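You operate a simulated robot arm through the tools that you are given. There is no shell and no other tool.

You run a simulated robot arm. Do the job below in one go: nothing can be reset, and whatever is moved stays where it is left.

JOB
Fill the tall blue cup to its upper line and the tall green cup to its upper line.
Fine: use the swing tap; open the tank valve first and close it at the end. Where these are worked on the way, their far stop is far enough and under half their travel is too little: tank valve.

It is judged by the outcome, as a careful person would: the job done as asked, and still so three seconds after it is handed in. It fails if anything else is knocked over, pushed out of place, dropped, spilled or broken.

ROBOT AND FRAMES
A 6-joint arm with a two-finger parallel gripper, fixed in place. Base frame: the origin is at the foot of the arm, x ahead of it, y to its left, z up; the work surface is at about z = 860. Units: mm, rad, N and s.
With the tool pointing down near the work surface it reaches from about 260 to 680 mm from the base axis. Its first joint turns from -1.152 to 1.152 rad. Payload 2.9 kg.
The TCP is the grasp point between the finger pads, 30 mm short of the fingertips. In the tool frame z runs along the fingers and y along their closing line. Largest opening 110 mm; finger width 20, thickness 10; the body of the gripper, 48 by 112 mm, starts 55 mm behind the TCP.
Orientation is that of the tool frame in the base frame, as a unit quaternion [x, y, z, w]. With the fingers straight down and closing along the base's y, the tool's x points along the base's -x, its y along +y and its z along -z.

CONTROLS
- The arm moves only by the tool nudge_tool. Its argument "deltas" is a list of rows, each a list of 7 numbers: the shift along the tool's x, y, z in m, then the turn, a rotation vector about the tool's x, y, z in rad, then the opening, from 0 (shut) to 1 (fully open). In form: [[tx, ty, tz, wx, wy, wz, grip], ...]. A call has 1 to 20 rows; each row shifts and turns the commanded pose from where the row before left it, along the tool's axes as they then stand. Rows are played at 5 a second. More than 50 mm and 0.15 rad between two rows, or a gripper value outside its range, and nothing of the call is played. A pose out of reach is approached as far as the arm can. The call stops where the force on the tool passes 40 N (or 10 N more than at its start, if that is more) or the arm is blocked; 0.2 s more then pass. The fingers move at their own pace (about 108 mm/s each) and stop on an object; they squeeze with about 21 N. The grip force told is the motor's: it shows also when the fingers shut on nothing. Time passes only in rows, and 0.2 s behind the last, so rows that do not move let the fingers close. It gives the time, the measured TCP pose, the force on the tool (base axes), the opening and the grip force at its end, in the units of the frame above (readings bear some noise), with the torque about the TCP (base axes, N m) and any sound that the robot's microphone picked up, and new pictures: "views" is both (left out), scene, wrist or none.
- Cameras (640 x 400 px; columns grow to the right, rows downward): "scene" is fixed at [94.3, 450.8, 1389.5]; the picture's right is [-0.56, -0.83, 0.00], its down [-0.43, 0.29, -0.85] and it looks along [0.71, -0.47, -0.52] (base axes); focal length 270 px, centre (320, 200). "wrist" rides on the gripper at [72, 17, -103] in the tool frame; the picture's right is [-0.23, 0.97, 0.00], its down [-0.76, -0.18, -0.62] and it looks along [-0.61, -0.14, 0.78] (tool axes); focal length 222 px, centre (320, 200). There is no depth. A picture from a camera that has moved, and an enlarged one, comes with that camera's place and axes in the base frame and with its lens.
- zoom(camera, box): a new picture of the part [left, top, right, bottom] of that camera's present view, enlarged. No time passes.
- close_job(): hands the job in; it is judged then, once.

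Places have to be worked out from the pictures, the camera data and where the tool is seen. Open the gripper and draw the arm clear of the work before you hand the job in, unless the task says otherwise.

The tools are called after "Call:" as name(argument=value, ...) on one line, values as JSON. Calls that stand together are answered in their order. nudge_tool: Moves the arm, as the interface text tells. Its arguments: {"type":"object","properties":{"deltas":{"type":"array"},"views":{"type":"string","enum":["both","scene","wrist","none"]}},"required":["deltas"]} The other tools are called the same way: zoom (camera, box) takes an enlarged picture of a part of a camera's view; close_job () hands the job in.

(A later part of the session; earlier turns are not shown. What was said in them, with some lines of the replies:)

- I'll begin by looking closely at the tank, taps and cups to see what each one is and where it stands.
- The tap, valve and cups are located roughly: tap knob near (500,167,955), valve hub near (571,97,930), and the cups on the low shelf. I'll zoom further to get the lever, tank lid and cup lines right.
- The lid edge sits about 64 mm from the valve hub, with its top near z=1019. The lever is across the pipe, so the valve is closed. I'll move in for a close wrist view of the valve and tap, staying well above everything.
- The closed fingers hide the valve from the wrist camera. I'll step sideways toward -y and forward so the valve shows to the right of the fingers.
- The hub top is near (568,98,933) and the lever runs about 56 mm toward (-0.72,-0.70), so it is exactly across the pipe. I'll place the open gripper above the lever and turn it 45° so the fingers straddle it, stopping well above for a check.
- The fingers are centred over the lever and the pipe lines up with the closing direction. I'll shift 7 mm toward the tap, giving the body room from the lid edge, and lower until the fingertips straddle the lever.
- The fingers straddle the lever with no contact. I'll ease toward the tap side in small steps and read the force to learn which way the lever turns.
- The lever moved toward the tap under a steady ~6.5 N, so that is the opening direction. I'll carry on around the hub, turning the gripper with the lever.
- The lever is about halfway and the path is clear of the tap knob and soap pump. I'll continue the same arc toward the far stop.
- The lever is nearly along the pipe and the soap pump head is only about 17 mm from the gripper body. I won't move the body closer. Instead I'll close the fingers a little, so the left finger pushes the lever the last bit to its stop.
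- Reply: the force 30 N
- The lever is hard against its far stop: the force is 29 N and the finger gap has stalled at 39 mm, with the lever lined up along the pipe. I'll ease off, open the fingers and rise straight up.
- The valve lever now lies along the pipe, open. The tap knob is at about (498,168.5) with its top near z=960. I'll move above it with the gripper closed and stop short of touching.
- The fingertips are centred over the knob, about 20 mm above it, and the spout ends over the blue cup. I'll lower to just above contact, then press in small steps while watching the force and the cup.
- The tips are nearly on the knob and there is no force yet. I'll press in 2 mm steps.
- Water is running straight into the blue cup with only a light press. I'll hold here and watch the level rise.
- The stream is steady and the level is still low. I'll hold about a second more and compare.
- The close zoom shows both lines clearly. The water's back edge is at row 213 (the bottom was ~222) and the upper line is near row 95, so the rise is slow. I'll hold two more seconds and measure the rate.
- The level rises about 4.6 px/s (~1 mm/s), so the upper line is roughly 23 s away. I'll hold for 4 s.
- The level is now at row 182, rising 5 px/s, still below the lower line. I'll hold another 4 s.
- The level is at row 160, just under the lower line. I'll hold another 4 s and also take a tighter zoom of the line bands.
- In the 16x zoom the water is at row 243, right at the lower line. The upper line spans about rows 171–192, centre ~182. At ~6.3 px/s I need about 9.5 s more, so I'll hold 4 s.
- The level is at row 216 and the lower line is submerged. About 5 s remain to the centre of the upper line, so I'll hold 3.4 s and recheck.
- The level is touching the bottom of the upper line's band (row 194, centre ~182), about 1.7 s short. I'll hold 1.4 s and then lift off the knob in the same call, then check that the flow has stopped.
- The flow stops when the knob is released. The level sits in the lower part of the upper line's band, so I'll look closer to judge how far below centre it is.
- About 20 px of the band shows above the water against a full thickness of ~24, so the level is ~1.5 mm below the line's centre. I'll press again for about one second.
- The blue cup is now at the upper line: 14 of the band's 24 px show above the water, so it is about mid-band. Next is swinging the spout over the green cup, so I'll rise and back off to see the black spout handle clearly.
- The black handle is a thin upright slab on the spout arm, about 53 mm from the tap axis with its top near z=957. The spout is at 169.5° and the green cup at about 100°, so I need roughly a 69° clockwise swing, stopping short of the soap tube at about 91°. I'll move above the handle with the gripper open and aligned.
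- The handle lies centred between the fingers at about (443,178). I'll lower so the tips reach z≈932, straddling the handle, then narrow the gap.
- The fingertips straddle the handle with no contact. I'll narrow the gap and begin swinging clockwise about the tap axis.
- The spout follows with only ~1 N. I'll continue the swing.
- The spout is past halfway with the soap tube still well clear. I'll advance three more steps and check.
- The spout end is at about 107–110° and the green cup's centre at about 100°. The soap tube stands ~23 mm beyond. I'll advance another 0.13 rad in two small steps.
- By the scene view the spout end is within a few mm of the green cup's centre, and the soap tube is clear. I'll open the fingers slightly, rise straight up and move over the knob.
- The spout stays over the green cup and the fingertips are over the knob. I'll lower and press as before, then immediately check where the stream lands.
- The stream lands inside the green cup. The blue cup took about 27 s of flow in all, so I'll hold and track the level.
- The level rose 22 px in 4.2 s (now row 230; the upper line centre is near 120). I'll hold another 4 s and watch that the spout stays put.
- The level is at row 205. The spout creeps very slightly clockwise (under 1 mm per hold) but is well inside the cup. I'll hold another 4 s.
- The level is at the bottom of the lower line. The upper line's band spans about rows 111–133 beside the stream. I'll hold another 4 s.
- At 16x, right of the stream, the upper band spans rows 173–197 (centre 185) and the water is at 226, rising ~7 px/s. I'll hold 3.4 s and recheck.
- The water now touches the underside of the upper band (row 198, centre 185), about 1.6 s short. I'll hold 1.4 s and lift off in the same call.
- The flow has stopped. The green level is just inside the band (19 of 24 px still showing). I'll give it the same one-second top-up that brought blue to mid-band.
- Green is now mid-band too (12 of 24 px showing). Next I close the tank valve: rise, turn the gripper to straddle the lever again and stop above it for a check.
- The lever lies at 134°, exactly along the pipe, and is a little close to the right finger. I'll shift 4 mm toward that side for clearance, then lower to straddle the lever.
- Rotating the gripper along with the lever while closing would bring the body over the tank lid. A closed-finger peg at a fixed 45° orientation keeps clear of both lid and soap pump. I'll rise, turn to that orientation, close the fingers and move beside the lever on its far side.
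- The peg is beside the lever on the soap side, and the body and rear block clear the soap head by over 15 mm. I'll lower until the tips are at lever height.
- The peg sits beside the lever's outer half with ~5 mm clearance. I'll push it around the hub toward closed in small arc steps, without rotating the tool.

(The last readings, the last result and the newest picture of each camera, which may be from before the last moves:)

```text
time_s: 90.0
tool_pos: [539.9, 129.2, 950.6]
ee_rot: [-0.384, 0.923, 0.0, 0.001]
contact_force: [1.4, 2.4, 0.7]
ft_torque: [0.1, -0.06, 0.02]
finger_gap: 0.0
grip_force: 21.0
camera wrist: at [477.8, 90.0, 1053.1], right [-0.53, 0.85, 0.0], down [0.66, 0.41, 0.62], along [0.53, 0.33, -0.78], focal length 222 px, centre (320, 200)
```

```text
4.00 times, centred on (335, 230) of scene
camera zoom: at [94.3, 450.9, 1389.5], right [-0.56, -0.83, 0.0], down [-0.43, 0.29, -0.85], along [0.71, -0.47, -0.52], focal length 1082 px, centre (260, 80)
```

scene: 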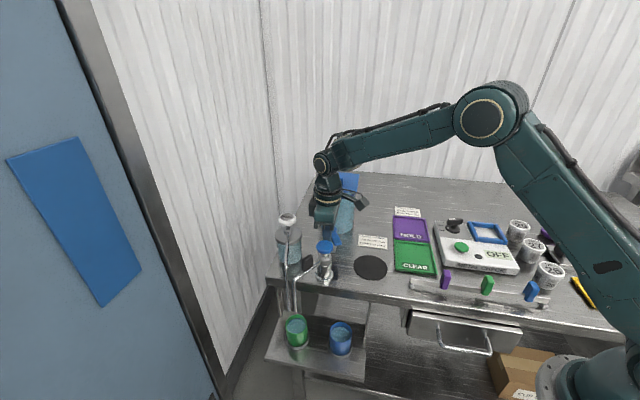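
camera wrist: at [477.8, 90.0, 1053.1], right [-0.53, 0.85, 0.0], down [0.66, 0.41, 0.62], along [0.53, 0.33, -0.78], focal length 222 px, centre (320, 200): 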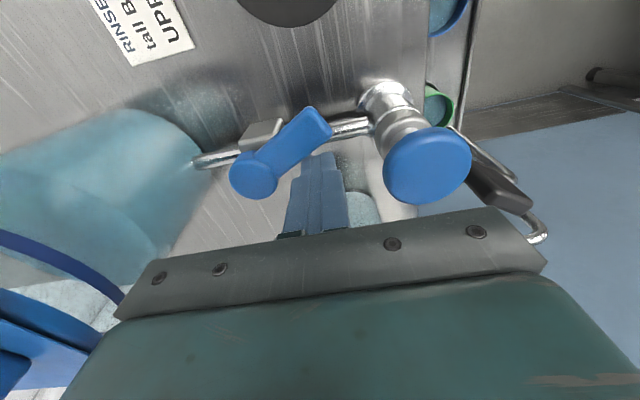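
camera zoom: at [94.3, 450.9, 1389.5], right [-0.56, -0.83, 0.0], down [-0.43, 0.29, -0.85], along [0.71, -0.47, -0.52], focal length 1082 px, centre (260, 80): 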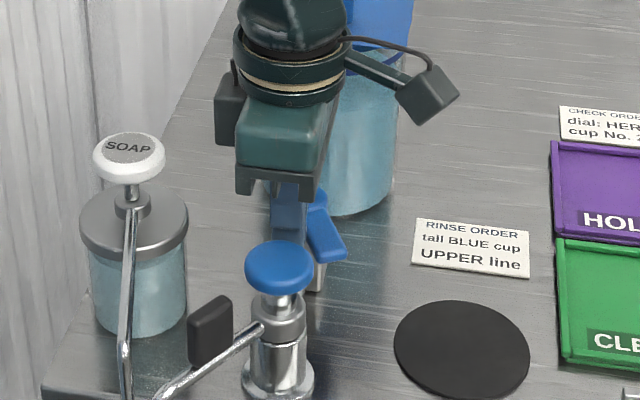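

The lever follows the peg with about 3 N. I'll continue the arc.

Call:
nudge_tool(deltas=[[0.006, -0.0001, 0, 0, 0, 0, 0], [0.00592, -0.00094, 0, 0, 0, 0, 0], [0.00574, -0.00176, 0, 0, 0, 0, 0], [0.00544, -0.00253, 0, 0, 0, 0, 0], [0.00503, -0.00327, 0, 0, 0, 0, 0]], views="both")

Call:
zoom(camera="wrist", box=[180, 60, 440, 230])

Call:
zoom(camera="scene", box=[270, 180, 400, 280])

```text
time_s: 91.2
tool_pos: [526.8, 103.6, 951.1]
ee_rot: [-0.382, 0.924, 0.001, 0.0]
contact_force: [0.1, 3.0, -1.1]
ft_torque: [0.05, -0.05, 0.0]
finger_gap: 0.1
grip_force: 20.8
camera wrist: at [464.3, 64.1, 1053.4], right [-0.53, 0.85, 0.0], down [0.66, 0.41, 0.62], along [0.53, 0.33, -0.78], focal length 222 px, centre (320, 200)
```

scene: 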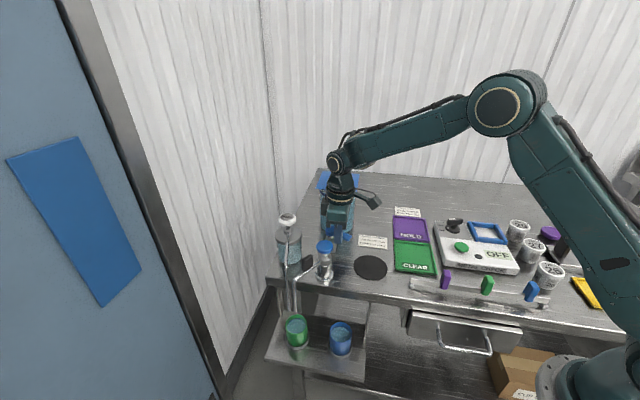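
wrist: 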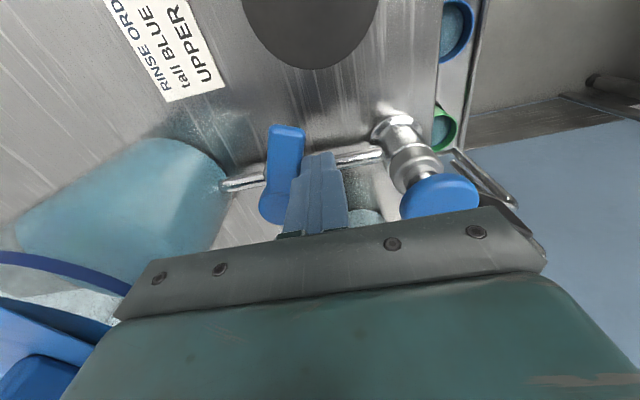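

```text
2.35 times, centred on (310, 145) of wrist
camera zoom: at [464.3, 64.1, 1053.4], right [-0.53, 0.85, 0.0], down [0.66, 0.41, 0.62], along [0.53, 0.33, -0.78], focal length 523 px, centre (344, 329)
```

zoom: 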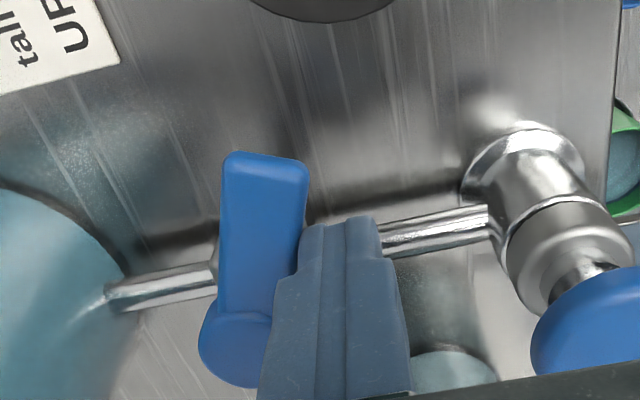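

```text
4.00 times, centred on (335, 230) of scene
camera zoom: at [94.4, 450.9, 1389.5], right [-0.56, -0.83, 0.0], down [-0.43, 0.29, -0.85], along [0.71, -0.47, -0.52], focal length 1082 px, centre (260, 80)
```

zoom: 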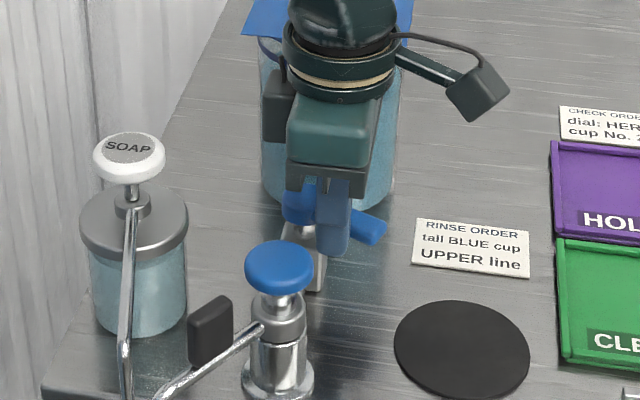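

The lever is most of the way round. I'll take two more arc steps and read the force for the closed stop.

Call:
nudge_tool(deltas=[[0.00452, -0.00394, 0, 0, 0, 0, 0], [0.00394, -0.00452, 0, 0, 0, 0, 0]], views="wrist")

Call:
nudge_tool(deltas=[[0.00327, -0.00503, 0, 0, 0, 0, 0]], views="both")

Call:
zoom(camera="wrist", box=[180, 60, 440, 230])

Call:
zoom(camera="scene", box=[270, 180, 400, 280])

```text
time_s: 91.8
tool_pos: [527.4, 91.1, 950.1]
ee_rot: [-0.382, 0.924, 0.0, 0.001]
contact_force: [0.2, 2.0, -0.1]
ft_torque: [0.05, -0.01, 0.01]
finger_gap: 0.0
grip_force: 21.3
camera wrist: at [464.2, 52.3, 1053.5], right [-0.53, 0.85, 0.0], down [0.66, 0.41, 0.62], along [0.53, 0.33, -0.78], focal length 222 px, centre (320, 200)
```

wrist: 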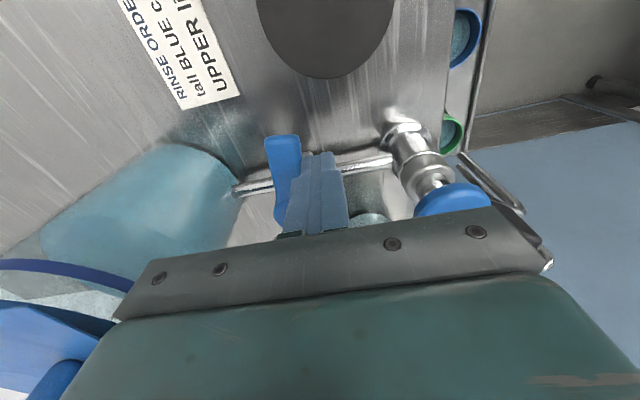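

```text
time_s: 92.2
tool_pos: [527.9, 85.6, 950.3]
ee_rot: [-0.383, 0.924, 0.0, 0.0]
contact_force: [-0.3, 2.6, 1.0]
ft_torque: [0.04, 0.0, 0.03]
finger_gap: 0.1
grip_force: 20.9
camera wrist: at [465.3, 46.1, 1053.6], right [-0.53, 0.85, 0.0], down [0.66, 0.41, 0.62], along [0.53, 0.33, -0.78], focal length 222 px, centre (320, 200)
```

scene: 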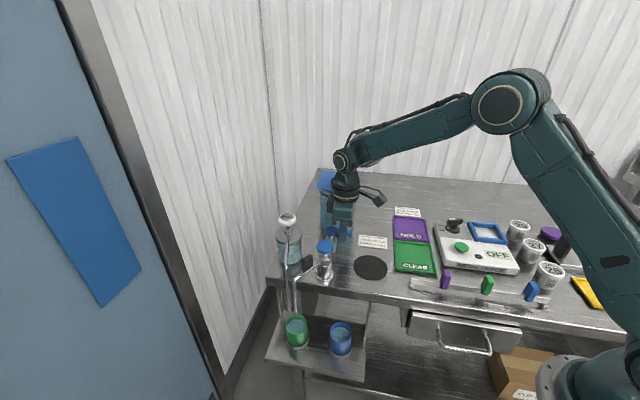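
wrist: 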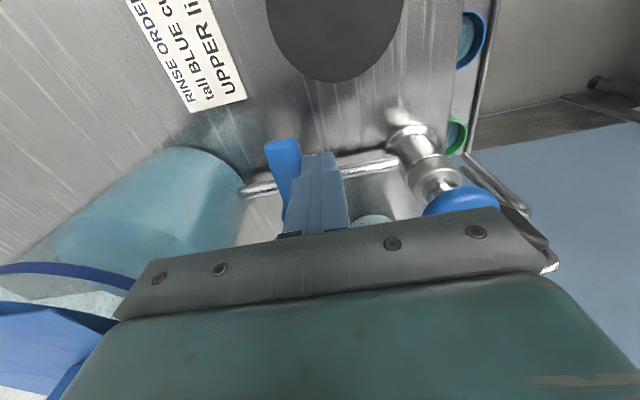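

```text
2.35 times, centred on (310, 145) of wrist
camera zoom: at [465.3, 46.1, 1053.6], right [-0.53, 0.85, 0.0], down [0.66, 0.41, 0.62], along [0.53, 0.33, -0.78], focal length 523 px, centre (344, 329)
```

zoom: 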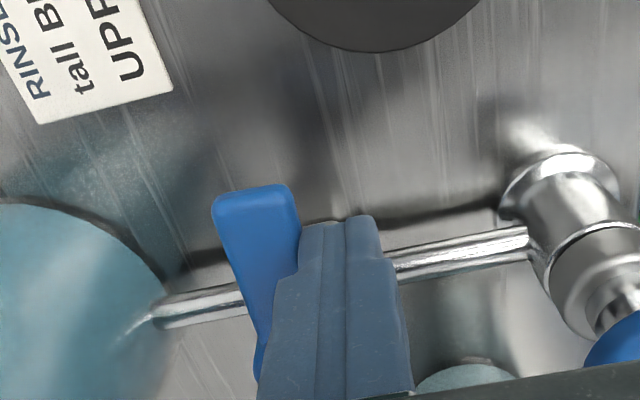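

```text
4.00 times, centred on (335, 230) of scene
camera zoom: at [94.3, 450.9, 1389.5], right [-0.56, -0.83, 0.0], down [-0.43, 0.29, -0.85], along [0.71, -0.47, -0.52], focal length 1082 px, centre (260, 80)
```

zoom: 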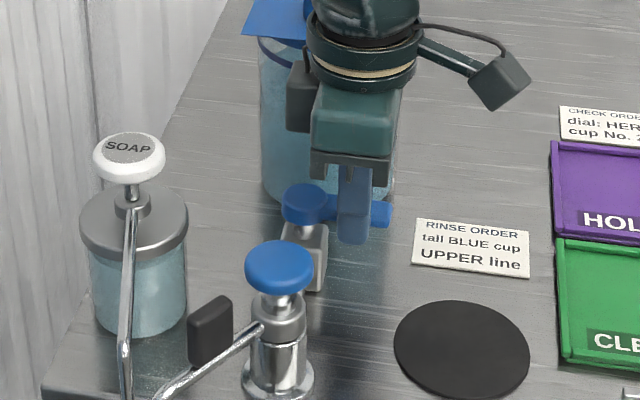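

The lever is almost back across the pipe. I'll push in 2 mm steps toward the tank until the force shows the closed stop.

Call:
nudge_tool(deltas=[[0.0005, -0.002, 0, 0, 0, 0, 0]], views="none")

Call:
nudge_tool(deltas=[[0, -0.002, 0, 0, 0, 0, 0]], views="none")

Call:
nudge_tool(deltas=[[0, -0.0015, 0, 0, 0, 0, 0]], views="scene")

Call:
zoom(camera="scene", box=[270, 180, 400, 280])

```text
time_s: 92.6
tool_pos: [529.0, 84.4, 951.0]
ee_rot: [-0.383, 0.924, 0.001, 0.0]
contact_force: [-1.9, 1.9, 2.3]
ft_torque: [0.01, 0.06, 0.0]
finger_gap: 0.0
grip_force: 21.5
```

```text
time_s: 93.0
tool_pos: [530.3, 83.4, 950.4]
ee_rot: [-0.385, 0.923, 0.001, -0.002]
contact_force: [-14.2, 7.9, 5.8]
ft_torque: [0.05, 0.3, -0.18]
finger_gap: 0.0
grip_force: 21.0
```

```text
time_s: 93.4
tool_pos: [529.2, 83.2, 949.7]
ee_rot: [-0.385, 0.923, 0.002, -0.002]
contact_force: [-24.9, 17.2, 6.9]
ft_torque: [0.27, 0.49, -0.3]
finger_gap: 0.0
grip_force: 21.0
```

scene: 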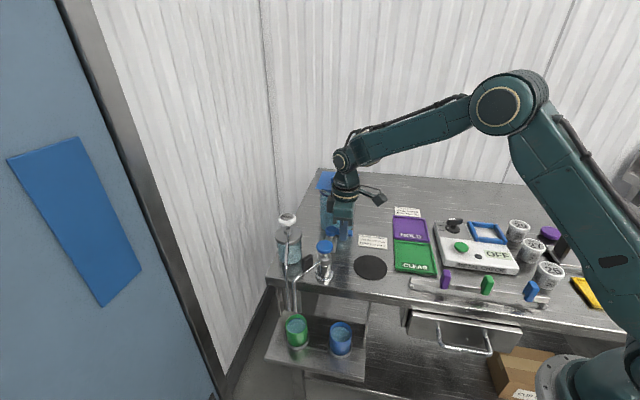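

```text
4.00 times, centred on (335, 230) of scene
camera zoom: at [93.5, 451.3, 1389.4], right [-0.56, -0.83, 0.0], down [-0.43, 0.29, -0.85], along [0.71, -0.47, -0.52], focal length 1082 px, centre (260, 80)
```

zoom: 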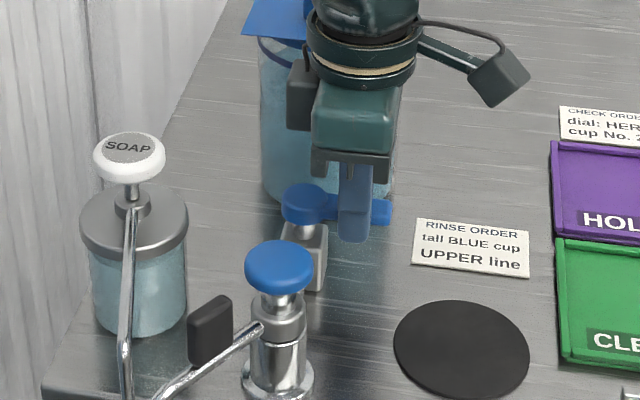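

The force jumped to about 30 N with the lever square across the pipe, so the valve is at its closed stop. I'll back off, rise straight up and retreat, opening the gripper once clear.

Call:
nudge_tool(deltas=[[0, 0.003, 0, 0, 0, 0, 0], [0, 0.004, 0, 0, 0, 0, 0], [0, 0, -0.02, 0, 0, 0, 0], [0, 0, -0.03, 0, 0, 0, 0], [0, 0, -0.04, 0, 0, 0, 0], [0, 0, -0.04, 0, 0, 0, 0], [0, 0, 0, 0, 0, 0, 0]], views="both")

Call:
zoom(camera="scene", box=[270, 190, 400, 290])

Call:
zoom(camera="scene", box=[280, 305, 360, 365])

```text
time_s: 95.0
tool_pos: [527.4, 85.9, 1082.5]
ee_rot: [-0.383, 0.924, 0.0, 0.001]
contact_force: [-0.8, 0.8, 0.7]
ft_torque: [-0.02, 0.04, -0.01]
finger_gap: 0.0
grip_force: 21.6
camera wrist: at [464.2, 46.8, 1184.1], right [-0.53, 0.85, 0.0], down [0.66, 0.41, 0.62], along [0.53, 0.33, -0.78], focal length 222 px, centre (320, 200)
```

scene: 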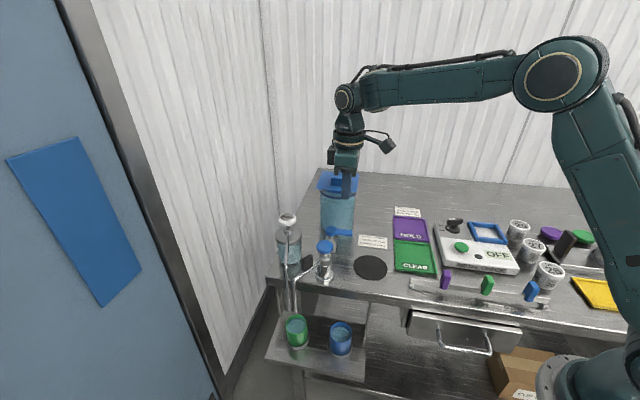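
wrist: 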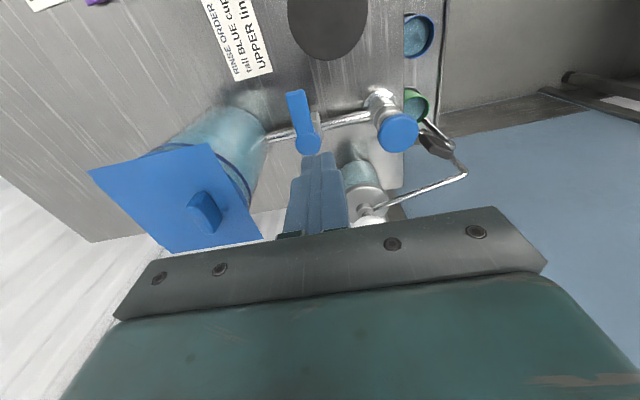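

```text
4.00 times, centred on (335, 240) of scene
camera zoom: at [94.3, 450.8, 1389.5], right [-0.56, -0.83, 0.0], down [-0.43, 0.29, -0.85], along [0.71, -0.47, -0.52], focal length 1082 px, centre (260, 40)
```

zoom: 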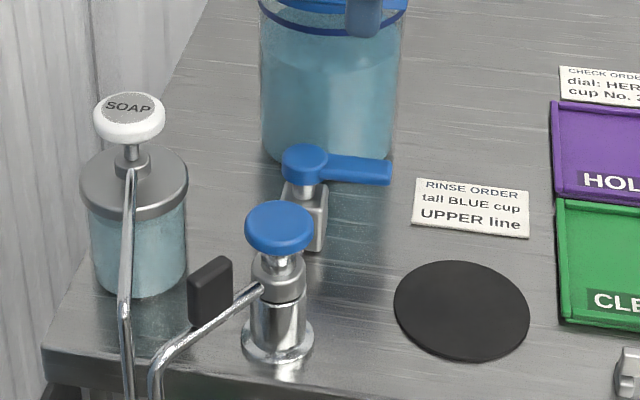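

```text
6.67 times, centred on (320, 335) of scene
camera zoom: at [94.3, 450.8, 1389.5], right [-0.56, -0.83, 0.0], down [-0.43, 0.29, -0.85], along [0.71, -0.47, -0.52], focal length 1803 px, centre (320, -700)
```

zoom: 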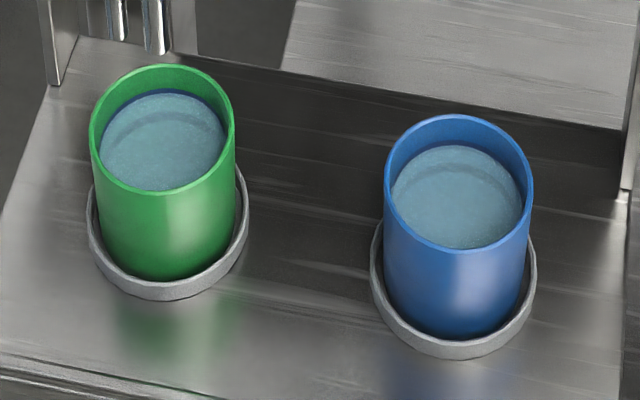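

The lever is back in its original closed position, both cups are at their upper lines with nothing spilled, and the soap and tank are undisturbed. I'll draw the arm back and up, open the gripper and let a little time pass.

Call:
nudge_tool(deltas=[[0, 0, -0.03, 0, 0, 0, 0], [0, 0, -0.03, 0, 0, 0, 0], [0.0227, 0.0072, -0.02, 0, 0, 0, 0.3], [0.0227, 0.0072, -0.02, 0, 0, 0, 0.6], [0.0227, 0.0072, -0.02, 0, 0, 0, 1], [0.0227, 0.0072, -0.02, 0, 0, 0, 1], [0.0227, 0.0072, -0.02, 0, 0, 0, 1], [0.0227, 0.0072, -0.02, 0, 0, 0, 1], [0, 0, 0, 0, 0, 0, 1], [0, 0, 0, 0, 0, 0, 1], [0, 0, 0, 0, 0, 0, 1], [0, 0, 0, 0, 0, 0, 1], [0, 0, 0, 0, 0, 0, 1]], views="both")

Call:
zoom(camera="scene", box=[286, 312, 306, 328])

Call:
zoom(camera="scene", box=[332, 320, 352, 332])

Call:
zoom(camera="scene", box=[260, 150, 420, 300])

```text
time_s: 97.8
tool_pos: [399.2, 20.9, 1260.7]
ee_rot: [-0.383, 0.924, 0.0, 0.0]
contact_force: [-0.1, -0.6, -0.1]
ft_torque: [0.02, -0.01, 0.0]
finger_gap: 109.7
grip_force: 0.0
camera wrist: at [337.5, -18.3, 1363.9], right [-0.53, 0.85, 0.0], down [0.66, 0.41, 0.62], along [0.53, 0.33, -0.78], focal length 222 px, centre (320, 200)
```

scene: 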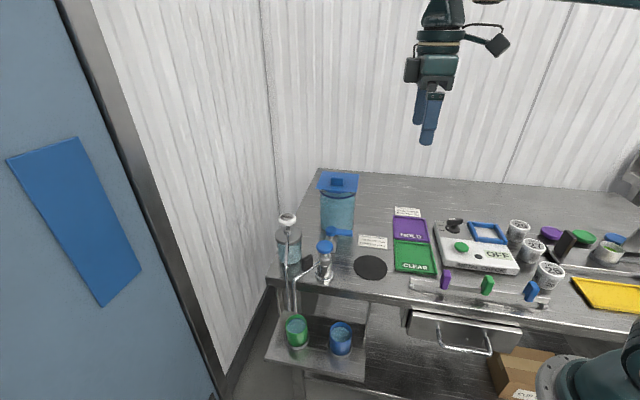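
wrist: 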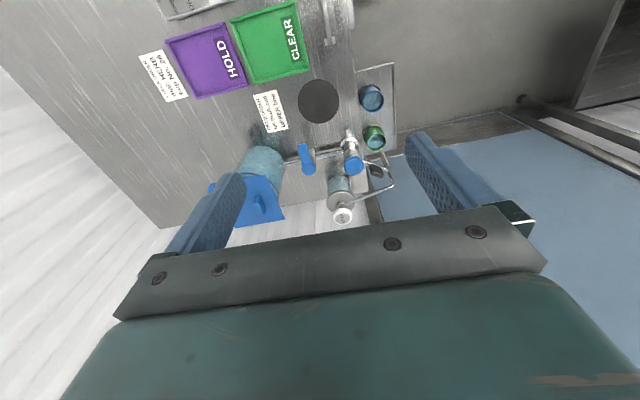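

```text
16.00 times, centred on (296, 320) of scene
camera zoom: at [94.3, 450.8, 1389.5], right [-0.56, -0.83, 0.0], down [-0.43, 0.29, -0.85], along [0.71, -0.47, -0.52], focal length 4327 px, centre (704, -1720)
```

zoom: 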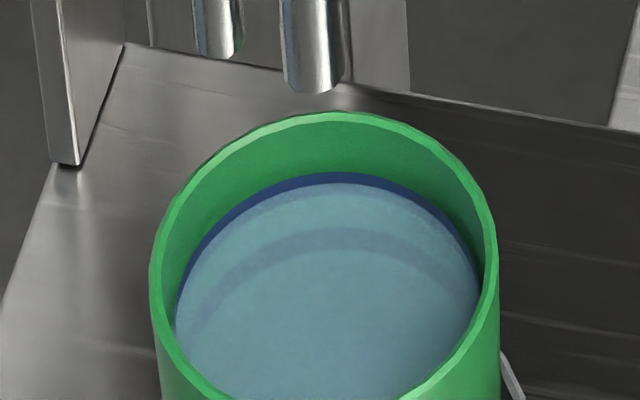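

```text
16.00 times, centred on (342, 326) of scene
camera zoom: at [94.3, 450.8, 1389.5], right [-0.56, -0.83, 0.0], down [-0.43, 0.29, -0.85], along [0.71, -0.47, -0.52], focal length 4327 px, centre (-32, -1816)
```

zoom: 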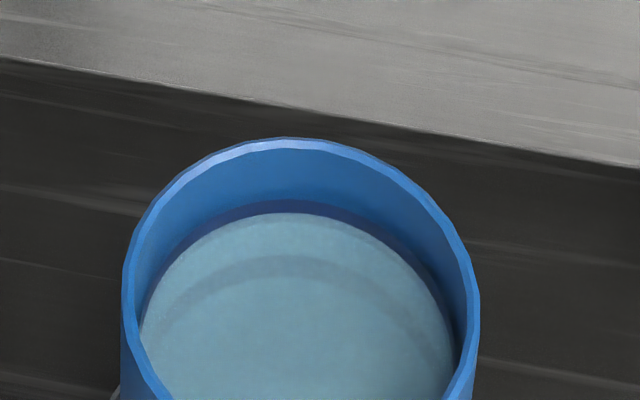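

```text
2.67 times, centred on (340, 225) of scene
camera zoom: at [94.3, 450.8, 1389.5], right [-0.56, -0.83, 0.0], down [-0.43, 0.29, -0.85], along [0.71, -0.47, -0.52], focal length 721 px, centre (267, 133)
```

zoom: 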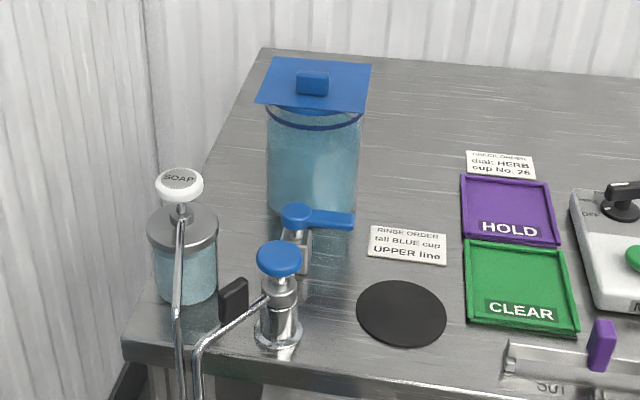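

Both cups hold steady at their upper lines and no water is running. The valve lever is closed, everything else is in its place, the gripper is open and the arm is clear. I'm handing the job in.

Call:
close_job()

```text
The job is handed in.
```

The tall blue cup and the tall green cup are both filled to their upper lines, and I've handed the job in. In the close-up views each water level sits within the upper line's band. It did not change in the time between the last press of the tap and handing in.

- **Tank valve:** I opened it to its far stop before filling. At the end I pushed it back to its closed stop, with the lever across the pipe as it was at the start.
- **Swing tap:** I used it for both cups, blue first and then green. The spout is still over the green cup.
- **Surroundings:** I saw nothing spilled, knocked or moved, and no water was running. The gripper is open and the arm is drawn back clear.
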